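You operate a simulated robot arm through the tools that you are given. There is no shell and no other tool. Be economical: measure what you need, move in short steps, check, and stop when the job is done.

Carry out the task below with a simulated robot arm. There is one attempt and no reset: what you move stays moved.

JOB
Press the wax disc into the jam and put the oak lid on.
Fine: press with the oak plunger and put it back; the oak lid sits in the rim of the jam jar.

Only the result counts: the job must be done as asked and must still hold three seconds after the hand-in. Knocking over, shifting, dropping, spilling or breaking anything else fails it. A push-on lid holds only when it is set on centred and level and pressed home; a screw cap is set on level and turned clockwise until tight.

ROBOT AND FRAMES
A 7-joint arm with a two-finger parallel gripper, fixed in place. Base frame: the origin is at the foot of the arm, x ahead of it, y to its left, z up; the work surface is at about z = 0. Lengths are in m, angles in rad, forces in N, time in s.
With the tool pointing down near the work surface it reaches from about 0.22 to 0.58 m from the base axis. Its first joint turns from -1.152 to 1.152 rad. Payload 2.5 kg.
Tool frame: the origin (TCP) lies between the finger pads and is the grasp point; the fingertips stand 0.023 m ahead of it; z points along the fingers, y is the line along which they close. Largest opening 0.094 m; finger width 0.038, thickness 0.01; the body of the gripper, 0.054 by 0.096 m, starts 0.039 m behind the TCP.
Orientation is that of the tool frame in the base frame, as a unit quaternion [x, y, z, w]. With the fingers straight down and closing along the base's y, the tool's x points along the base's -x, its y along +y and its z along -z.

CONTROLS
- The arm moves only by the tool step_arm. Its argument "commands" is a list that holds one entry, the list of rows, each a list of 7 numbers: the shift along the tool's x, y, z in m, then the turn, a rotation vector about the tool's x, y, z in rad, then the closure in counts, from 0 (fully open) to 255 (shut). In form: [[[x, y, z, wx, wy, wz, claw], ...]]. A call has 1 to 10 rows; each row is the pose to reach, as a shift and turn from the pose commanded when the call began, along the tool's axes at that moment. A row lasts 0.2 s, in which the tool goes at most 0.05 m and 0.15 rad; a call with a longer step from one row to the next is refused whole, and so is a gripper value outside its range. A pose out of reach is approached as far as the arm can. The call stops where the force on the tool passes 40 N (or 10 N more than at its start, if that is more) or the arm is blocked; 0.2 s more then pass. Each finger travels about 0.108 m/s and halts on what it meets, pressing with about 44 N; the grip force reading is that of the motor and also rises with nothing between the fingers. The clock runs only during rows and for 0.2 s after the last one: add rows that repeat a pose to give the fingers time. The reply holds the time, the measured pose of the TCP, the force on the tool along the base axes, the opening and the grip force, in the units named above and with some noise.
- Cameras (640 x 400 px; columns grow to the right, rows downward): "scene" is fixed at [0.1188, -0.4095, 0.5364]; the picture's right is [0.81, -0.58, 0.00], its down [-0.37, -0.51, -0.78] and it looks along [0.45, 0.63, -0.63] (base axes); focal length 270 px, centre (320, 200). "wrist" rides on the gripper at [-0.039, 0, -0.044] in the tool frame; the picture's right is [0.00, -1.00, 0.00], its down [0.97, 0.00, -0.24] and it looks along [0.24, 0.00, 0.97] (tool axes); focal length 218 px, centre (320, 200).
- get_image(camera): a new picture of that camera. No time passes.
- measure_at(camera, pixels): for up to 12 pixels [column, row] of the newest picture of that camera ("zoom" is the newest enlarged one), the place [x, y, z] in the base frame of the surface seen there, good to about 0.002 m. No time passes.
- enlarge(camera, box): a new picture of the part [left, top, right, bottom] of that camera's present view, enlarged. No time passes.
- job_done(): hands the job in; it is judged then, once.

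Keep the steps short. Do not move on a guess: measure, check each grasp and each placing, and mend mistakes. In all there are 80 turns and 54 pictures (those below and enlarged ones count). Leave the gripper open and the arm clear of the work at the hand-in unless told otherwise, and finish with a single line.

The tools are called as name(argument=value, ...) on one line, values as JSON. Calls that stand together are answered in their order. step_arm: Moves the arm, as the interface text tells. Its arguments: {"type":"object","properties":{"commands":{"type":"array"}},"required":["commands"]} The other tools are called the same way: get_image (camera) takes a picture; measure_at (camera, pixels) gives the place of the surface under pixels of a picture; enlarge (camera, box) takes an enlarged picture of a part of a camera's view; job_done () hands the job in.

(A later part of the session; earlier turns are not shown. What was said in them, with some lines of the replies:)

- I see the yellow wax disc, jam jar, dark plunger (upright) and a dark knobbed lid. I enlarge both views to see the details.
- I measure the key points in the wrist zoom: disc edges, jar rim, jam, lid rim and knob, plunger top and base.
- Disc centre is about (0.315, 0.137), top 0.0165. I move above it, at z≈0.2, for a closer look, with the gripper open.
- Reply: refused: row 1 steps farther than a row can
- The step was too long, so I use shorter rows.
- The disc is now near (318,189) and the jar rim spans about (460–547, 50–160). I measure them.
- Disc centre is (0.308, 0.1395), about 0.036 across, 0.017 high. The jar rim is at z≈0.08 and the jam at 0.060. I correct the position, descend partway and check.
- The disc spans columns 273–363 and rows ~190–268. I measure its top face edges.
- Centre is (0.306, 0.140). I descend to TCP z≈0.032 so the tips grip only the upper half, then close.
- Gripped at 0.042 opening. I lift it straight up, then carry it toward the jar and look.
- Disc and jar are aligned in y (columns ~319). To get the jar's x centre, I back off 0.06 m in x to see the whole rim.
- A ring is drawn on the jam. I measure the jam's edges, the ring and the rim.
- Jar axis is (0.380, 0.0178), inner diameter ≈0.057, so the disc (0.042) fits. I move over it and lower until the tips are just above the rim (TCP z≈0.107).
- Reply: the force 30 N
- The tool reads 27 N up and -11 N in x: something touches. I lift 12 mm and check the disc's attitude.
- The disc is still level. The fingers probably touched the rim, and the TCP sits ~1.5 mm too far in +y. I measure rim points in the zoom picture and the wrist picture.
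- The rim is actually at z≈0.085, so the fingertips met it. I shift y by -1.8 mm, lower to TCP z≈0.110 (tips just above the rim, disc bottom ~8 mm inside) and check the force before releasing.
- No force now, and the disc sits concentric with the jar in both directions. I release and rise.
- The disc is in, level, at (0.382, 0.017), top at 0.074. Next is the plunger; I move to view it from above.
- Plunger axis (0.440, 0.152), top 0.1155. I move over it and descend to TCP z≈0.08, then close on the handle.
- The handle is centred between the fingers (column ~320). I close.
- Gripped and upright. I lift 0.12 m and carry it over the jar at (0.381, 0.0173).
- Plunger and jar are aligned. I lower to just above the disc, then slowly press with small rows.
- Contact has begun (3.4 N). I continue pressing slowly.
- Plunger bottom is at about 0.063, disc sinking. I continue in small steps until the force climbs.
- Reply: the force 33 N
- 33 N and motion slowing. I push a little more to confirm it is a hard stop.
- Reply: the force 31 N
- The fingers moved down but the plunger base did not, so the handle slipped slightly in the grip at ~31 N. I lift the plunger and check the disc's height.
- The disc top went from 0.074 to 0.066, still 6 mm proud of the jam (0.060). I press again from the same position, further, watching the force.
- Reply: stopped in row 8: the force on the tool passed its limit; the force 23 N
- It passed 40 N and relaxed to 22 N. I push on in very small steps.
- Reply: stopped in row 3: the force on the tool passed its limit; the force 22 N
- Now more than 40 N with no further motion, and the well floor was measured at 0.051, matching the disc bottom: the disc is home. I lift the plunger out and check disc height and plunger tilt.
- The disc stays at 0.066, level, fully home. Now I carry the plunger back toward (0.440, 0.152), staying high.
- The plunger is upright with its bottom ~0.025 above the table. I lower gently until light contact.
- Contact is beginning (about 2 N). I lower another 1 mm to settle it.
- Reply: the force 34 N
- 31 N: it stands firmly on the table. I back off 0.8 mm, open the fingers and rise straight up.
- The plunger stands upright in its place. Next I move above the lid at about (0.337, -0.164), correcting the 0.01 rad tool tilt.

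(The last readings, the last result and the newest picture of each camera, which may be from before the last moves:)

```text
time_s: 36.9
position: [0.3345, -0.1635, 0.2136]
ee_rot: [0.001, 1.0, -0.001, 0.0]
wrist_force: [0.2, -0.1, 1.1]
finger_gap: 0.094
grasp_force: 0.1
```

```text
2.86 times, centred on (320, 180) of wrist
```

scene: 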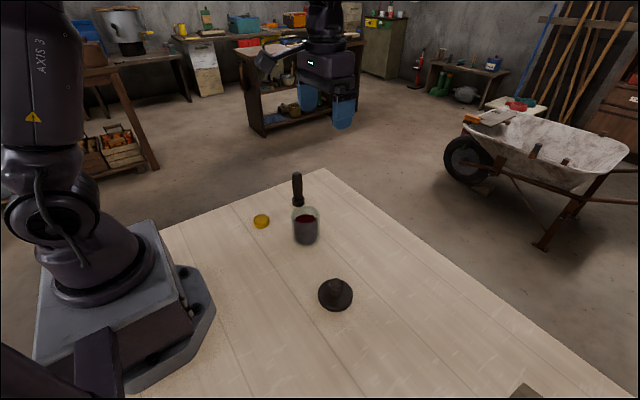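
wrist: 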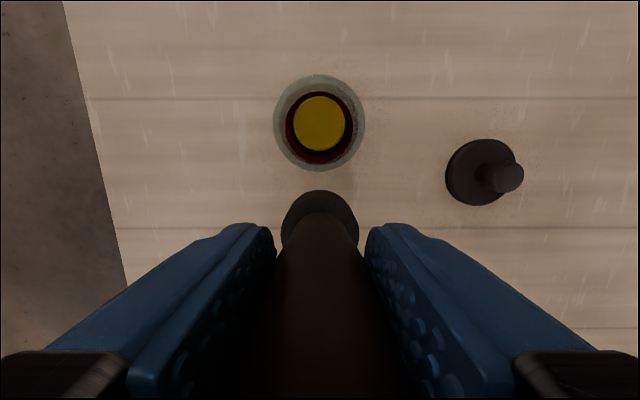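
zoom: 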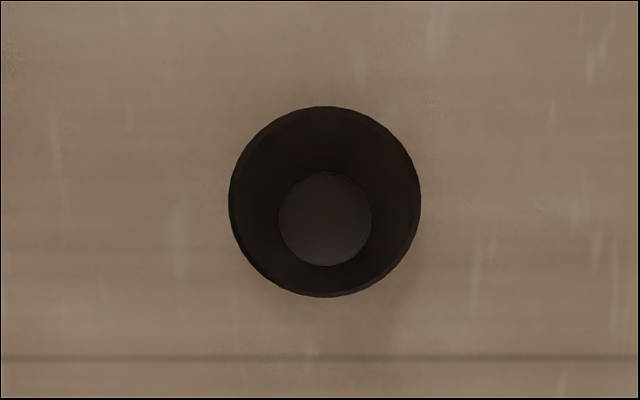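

Tilt corrected. I measure the lid's rim and knob edges.

measure_at(camera="zoom", pixels=[[325, 220], [282, 218], [368, 218], [325, 176], [325, 262], [234, 200], [416, 200], [325, 112], [325, 293], [400, 160], [260, 160]])

```text
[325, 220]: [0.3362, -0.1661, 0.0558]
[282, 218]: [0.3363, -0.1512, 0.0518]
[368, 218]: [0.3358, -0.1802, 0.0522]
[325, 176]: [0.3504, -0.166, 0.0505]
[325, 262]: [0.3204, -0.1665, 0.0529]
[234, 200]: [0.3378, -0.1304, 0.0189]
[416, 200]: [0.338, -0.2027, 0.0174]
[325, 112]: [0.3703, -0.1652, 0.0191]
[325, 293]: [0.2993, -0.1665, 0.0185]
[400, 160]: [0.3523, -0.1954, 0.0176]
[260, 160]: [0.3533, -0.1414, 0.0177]
```

Lid centre (0.3355, -0.166), diameter 0.072, plate top 0.0185; knob 0.03 across, top 0.056. I move over it, descend to z≈0.10 and recheck.

step_arm(commands=[[[-0.001, -0.0025, 0.03, 0, 0, 0, 0], [-0.001, -0.0025, 0.07, 0, 0, 0, 0], [-0.001, -0.0025, 0.11, 0, 0, 0, 0], [-0.001, -0.0025, 0.11, 0, 0, 0, 0], [-0.001, -0.0025, 0.11, 0, 0, 0, 0]]])

get_image(camera="wrist")

measure_at(camera="wrist", pixels=[[320, 240], [320, 255], [300, 250], [340, 250], [320, 270]])

```text
time_s: 38.1
position: [0.3368, -0.1665, 0.1016]
ee_rot: [0.001, 1.0, -0.001, 0.0]
wrist_force: [-0.7, -0.8, 0.3]
finger_gap: 0.094
grasp_force: 0.0
```

```text
16 pictures are left
```

wrist: 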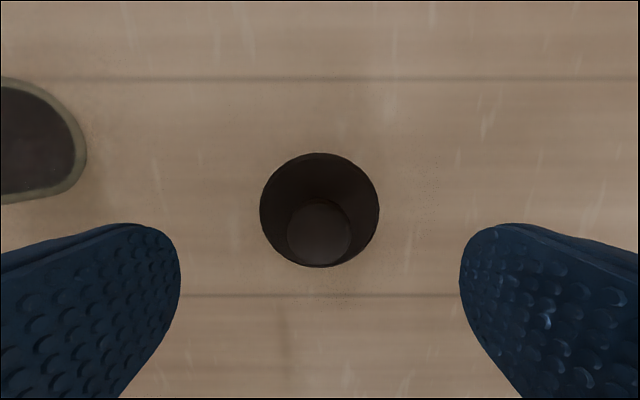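

```text
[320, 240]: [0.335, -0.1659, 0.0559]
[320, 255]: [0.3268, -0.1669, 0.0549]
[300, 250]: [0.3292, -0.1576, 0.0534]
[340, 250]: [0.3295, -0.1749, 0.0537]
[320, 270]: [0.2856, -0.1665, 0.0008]
```

Aligned. I descend to TCP z≈0.046 and close on the knob.

step_arm(commands=[[[0.0008, 0, 0.03, 0, 0, 0, 0], [0.0008, 0, 0.055, 0, 0, 0, 0], [0.0008, 0, 0.055, 0, 0, 0, 0], [0.0008, 0, 0.055, 0, 0, 0, 255], [0.0008, 0, 0.055, 0, 0, 0, 255], [0.0008, 0, 0.055, 0, 0, 0, 255], [0.0008, 0, 0.055, 0, 0, 0, 255], [0.0008, 0, 0.055, 0, 0, 0, 255]]])

```text
time_s: 39.9
position: [0.3365, -0.1663, 0.0489]
ee_rot: [0.001, 1.0, 0.0, 0.0]
wrist_force: [-0.3, -0.8, 0.1]
finger_gap: 0.0306
grasp_force: 43.4
```

Gripped (0.0306). I lift straight up 0.12 m, then carry it by (+0.0445, +0.1837) toward over the jar.

step_arm(commands=[[[0, 0, -0.02, 0, 0, 0, 255], [0, 0, -0.06, 0, 0, 0, 255], [0, 0, -0.1, 0, 0, 0, 255], [-0.007, 0.03, -0.12, 0, 0, 0, 255], [-0.0145, 0.06, -0.12, 0, 0, 0, 255], [-0.022, 0.09, -0.12, 0, 0, 0, 255], [-0.029, 0.12, -0.12, 0, 0, 0, 255], [-0.037, 0.15, -0.12, 0, 0, 0, 255], [-0.0445, 0.1837, -0.12, 0, 0, 0, 255], [-0.0445, 0.1837, -0.12, 0, 0, 0, 255]]])

get_image(camera="wrist")

enlarge(camera="scene", box=[250, 150, 370, 250])

```text
time_s: 42.1
position: [0.3805, 0.0175, 0.1665]
ee_rot: [0.001, 1.0, 0.0, 0.0]
wrist_force: [0.0, 0.0, -0.5]
finger_gap: 0.0306
grasp_force: 44.2
```

```text
15 pictures are left
```

wrist: 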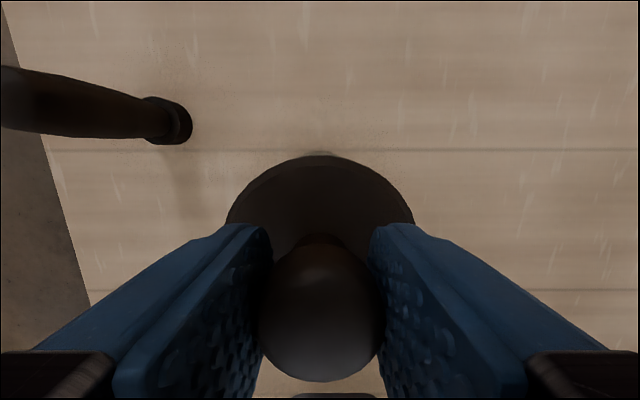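

```text
4.00 times, centred on (310, 200) of scene
```

zoom: 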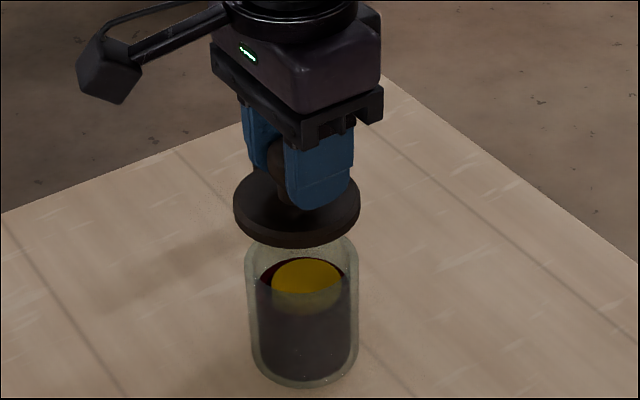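

The lid appears centred (columns 227–413). I check that the plate is level and where its edge lies.

measure_at(camera="wrist", pixels=[[250, 205], [392, 205], [320, 160], [280, 220], [360, 220], [320, 200], [232, 218], [408, 218], [320, 230]])

measure_at(camera="zoom", pixels=[[250, 185], [240, 205], [270, 225], [300, 232], [345, 215], [353, 195], [300, 243]])

```text
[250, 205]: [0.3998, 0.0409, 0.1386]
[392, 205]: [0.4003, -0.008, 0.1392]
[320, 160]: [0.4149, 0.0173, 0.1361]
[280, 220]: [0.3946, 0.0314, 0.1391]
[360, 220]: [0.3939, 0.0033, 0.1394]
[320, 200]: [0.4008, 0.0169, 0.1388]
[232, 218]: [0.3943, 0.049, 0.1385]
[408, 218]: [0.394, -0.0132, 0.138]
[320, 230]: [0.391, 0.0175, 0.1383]
```

```text
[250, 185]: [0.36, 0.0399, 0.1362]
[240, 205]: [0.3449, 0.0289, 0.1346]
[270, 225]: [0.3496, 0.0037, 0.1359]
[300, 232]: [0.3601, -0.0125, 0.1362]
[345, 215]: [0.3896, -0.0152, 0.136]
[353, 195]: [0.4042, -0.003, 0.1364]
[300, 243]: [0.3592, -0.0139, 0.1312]
```

The lid is level and centred at (0.380, 0.0178). I lower to just above the rim, then ease down.

step_arm(commands=[[[0.0005, 0, 0.015, 0, 0, 0, 255], [0.0005, 0, 0.028, 0, 0, 0, 255], [0.0005, 0, 0.032, 0, 0, 0, 255], [0.0005, 0, 0.034, 0, 0, 0, 255], [0.0005, 0, 0.036, 0, 0, 0, 255]]])

enlarge(camera="scene", box=[260, 170, 350, 250])

```text
time_s: 43.3
position: [0.3787, 0.0161, 0.1318]
ee_rot: [0.001, 1.0, 0.0, 0.001]
wrist_force: [0.3, 0.2, 0.2]
finger_gap: 0.0308
grasp_force: 43.7
```

```text
5.00 times, centred on (305, 210) of scene
```

zoom: 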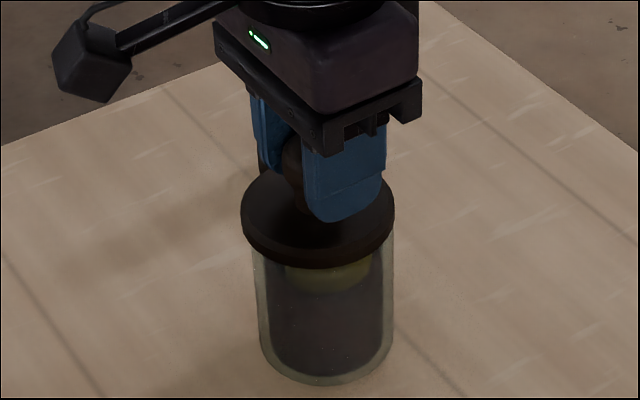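

No force yet. I check centring with a tighter zoom before pushing.

enlarge(camera="scene", box=[282, 200, 332, 232])

get_image(camera="wrist")

```text
12.50 times, centred on (307, 216) of scene
```

zoom: 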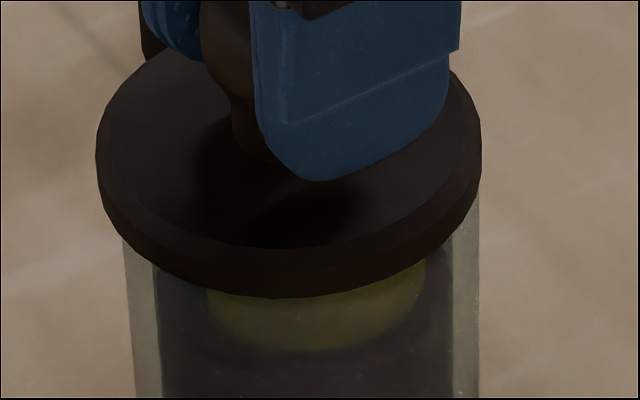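

```text
11 pictures are left
```

wrist: 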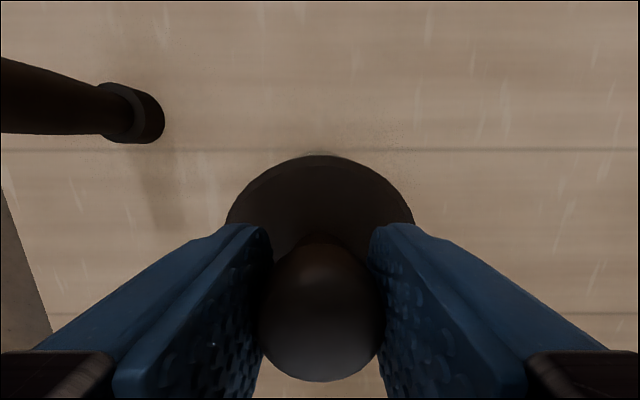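

Compared with the jar, the lid sits ~1.6 mm to the left in the scene view, and the wrist view shows the jar's far rim peeking past the lid: the lid needs about +2 mm in x. I raise 4 mm, shift, come back, and re-look.

step_arm(commands=[[[0, 0, -0.004, 0, 0, 0, 255], [-0.002, 0, -0.004, 0, 0, 0, 255], [-0.002, 0, -0.001, 0, 0, 0, 255], [-0.002, 0, -0.001, 0, 0, 0, 255]]])

enlarge(camera="scene", box=[282, 200, 332, 232])

enlarge(camera="wrist", box=[220, 140, 420, 240])

```text
time_s: 44.3
position: [0.3818, 0.0185, 0.1327]
ee_rot: [0.001, 1.0, 0.0, 0.0]
wrist_force: [0.1, -0.7, -0.2]
finger_gap: 0.0306
grasp_force: 44.4
```

```text
12.50 times, centred on (307, 216) of scene
```

zoom: 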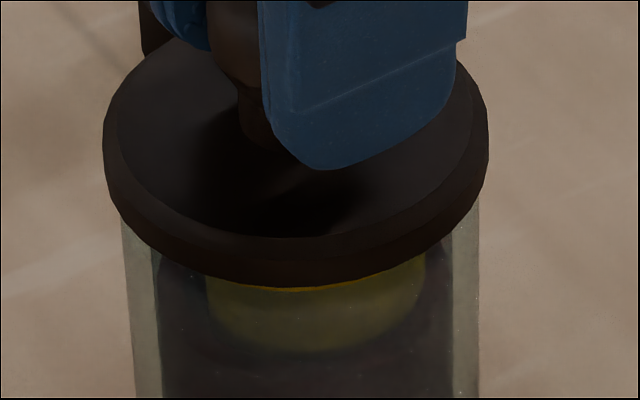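

```text
3.20 times, centred on (320, 190) of wrist
```

zoom: 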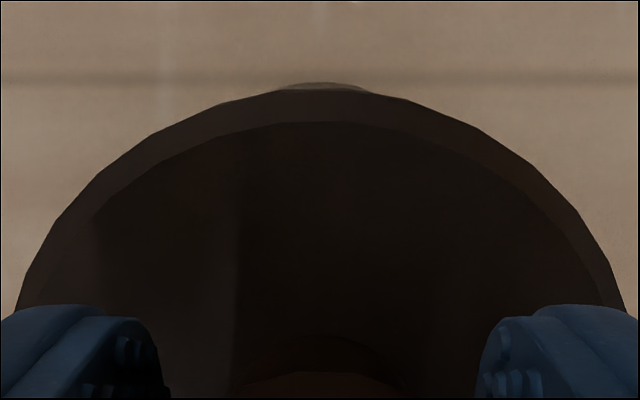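

The lid is now centred within about 0.5 mm in both views. I lower slowly, watching for force.

step_arm(commands=[[[0.0003, -0.0003, 0.002, 0, 0, 0, 255], [0.0003, -0.0003, 0.004, 0, 0, 0, 255], [0.0003, -0.0003, 0.006, 0, 0, 0, 255], [0.0003, -0.0003, 0.007, 0, 0, 0, 255]]])

```text
time_s: 45.3
position: [0.3827, 0.0176, 0.1258]
ee_rot: [0.001, 1.0, 0.0, 0.0]
wrist_force: [-0.3, 0.3, -1.5]
finger_gap: 0.0307
grasp_force: 43.8
```

No force: the plug has entered the rim. I continue down.

step_arm(commands=[[[0, 0, 0.0015, 0, 0, 0, 255], [0, 0, 0.003, 0, 0, 0, 255], [0, 0, 0.0045, 0, 0, 0, 255], [0, 0, 0.006, 0, 0, 0, 255], [0, 0, 0.007, 0, 0, 0, 255], [0, 0, 0.008, 0, 0, 0, 255]]])

enlarge(camera="scene", box=[282, 200, 332, 232])

```text
time_s: 46.7
position: [0.3833, 0.0175, 0.12]
ee_rot: [0.001, 1.0, 0.0, 0.003]
wrist_force: [-3.4, -0.6, 37.8]
finger_gap: 0.0307
grasp_force: 43.8
```

```text
12.50 times, centred on (307, 216) of scene
```

zoom: 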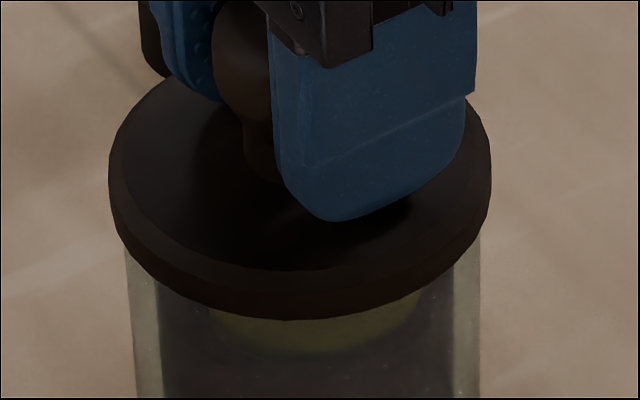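

38 N up. I measure the plate for level and height.

measure_at(camera="zoom", pixels=[[160, 120], [150, 200], [200, 245], [290, 260], [380, 250], [460, 200], [470, 150], [300, 280], [300, 315], [490, 180]])

```text
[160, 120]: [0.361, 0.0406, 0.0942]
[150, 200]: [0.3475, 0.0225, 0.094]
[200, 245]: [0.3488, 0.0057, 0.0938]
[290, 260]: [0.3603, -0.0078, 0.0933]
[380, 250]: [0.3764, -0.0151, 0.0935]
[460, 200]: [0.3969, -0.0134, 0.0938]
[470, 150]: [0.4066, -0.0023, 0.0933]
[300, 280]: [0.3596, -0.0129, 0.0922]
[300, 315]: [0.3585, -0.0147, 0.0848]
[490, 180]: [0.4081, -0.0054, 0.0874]
```

The plate is level at 0.0938 with its underside at 0.085, on the rim. I push once more to the force limit to be sure it is home.

step_arm(commands=[[[0, 0, 0.001, 0, 0, 0, 255], [0, 0, 0.002, 0, 0, 0, 255], [0, 0, 0.003, 0, 0, 0, 255], [0, 0, 0.004, 0, 0, 0, 255], [0, 0, 0.005, 0, 0, 0, 255], [0, 0, 0.006, 0, 0, 0, 255], [0, 0, 0.006, 0, 0, 0, 255]]])

enlarge(camera="scene", box=[282, 200, 332, 232])

measure_at(camera="zoom", pixels=[[160, 120], [150, 200], [200, 245], [290, 260], [380, 250], [460, 200], [470, 150], [300, 315]])

```text
time_s: 47.5
position: [0.3836, 0.0173, 0.1182]
ee_rot: [0.001, 1.0, -0.001, 0.004]
wrist_force: [-1.3, -0.4, 5.0]
finger_gap: 0.0303
grasp_force: 43.6
stopped in row 4: the force on the tool passed its limit (the readings are from after the stop); the commanded pose is now the measured one
```

```text
12.50 times, centred on (307, 216) of scene
```

zoom: 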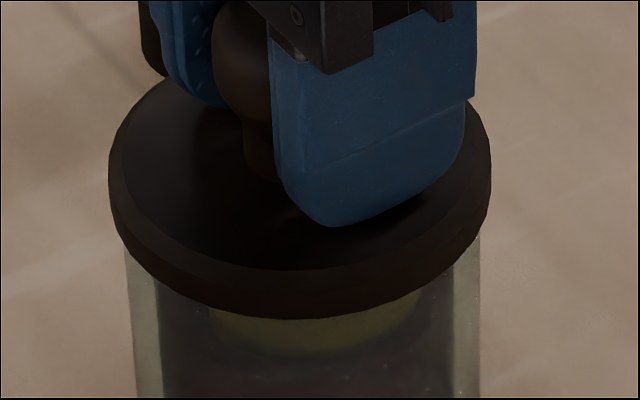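

```text
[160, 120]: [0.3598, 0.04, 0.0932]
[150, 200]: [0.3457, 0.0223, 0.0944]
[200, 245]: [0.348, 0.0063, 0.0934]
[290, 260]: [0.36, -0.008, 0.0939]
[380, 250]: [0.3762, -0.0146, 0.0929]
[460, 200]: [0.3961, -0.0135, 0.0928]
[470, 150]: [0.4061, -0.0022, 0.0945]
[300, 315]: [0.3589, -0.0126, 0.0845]
```

Over 48 N with no movement: the lid is home and level. I open the fingers, wait, and rise clear.

step_arm(commands=[[[0, 0, 0, 0, 0, 0, 150], [0, 0, 0, 0, 0, 0, 60], [0, 0, 0, 0, 0, 0, 0], [0, 0, 0, 0, 0, 0, 0], [0, 0, 0, 0, 0, 0, 0], [0, 0, -0.03, 0, 0, 0, 0], [0, 0, -0.07, 0, 0, 0, 0], [0, 0, -0.11, 0, 0, 0, 0], [0.03, -0.02, -0.13, 0, 0, 0, 0], [0.05, -0.04, -0.15, 0, 0, 0, 0]]])

enlarge(camera="scene", box=[250, 160, 370, 250])

measure_at(camera="zoom", pixels=[[258, 225], [275, 245], [300, 252], [340, 242], [350, 215], [260, 210]])

get_image(camera="wrist")

```text
time_s: 49.7
position: [0.3311, -0.0241, 0.2675]
ee_rot: [0.002, 1.0, 0.0, 0.004]
wrist_force: [-0.1, -0.5, 0.3]
finger_gap: 0.0939
grasp_force: 0.0
```

```text
4.44 times, centred on (310, 205) of scene
```

zoom: 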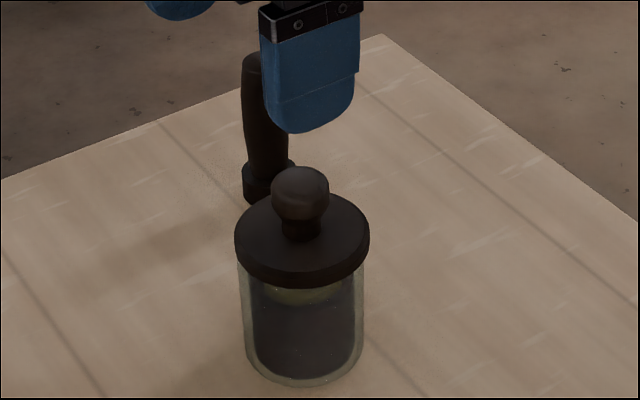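

```text
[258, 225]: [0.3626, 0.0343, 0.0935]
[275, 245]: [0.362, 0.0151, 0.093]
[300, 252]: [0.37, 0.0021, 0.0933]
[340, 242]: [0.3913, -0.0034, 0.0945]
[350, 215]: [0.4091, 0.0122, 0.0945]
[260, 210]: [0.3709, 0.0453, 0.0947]
```

```text
5 pictures are left
```

wrist: 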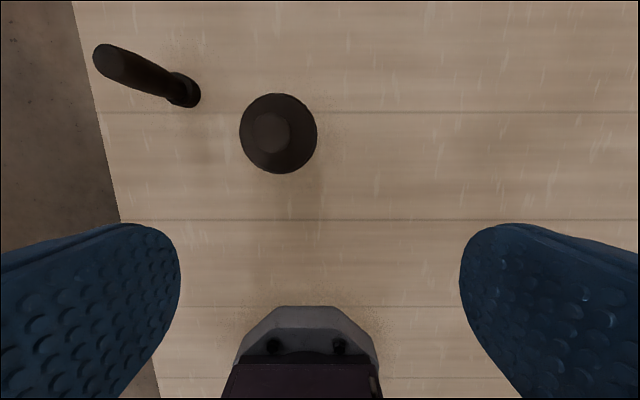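

The lid is level at 0.0935–0.0945 and centred on the jar. The plunger stands in its place, the gripper is open and the arm is clear, so I hand in.

job_done()

```text
The job is handed in.
```

The wax disc is pressed into the jam as far as it would go, its top about 6 mm above the jam; the oak plunger is back in its place and the oak lid sits level and pressed home in the jar's rim.
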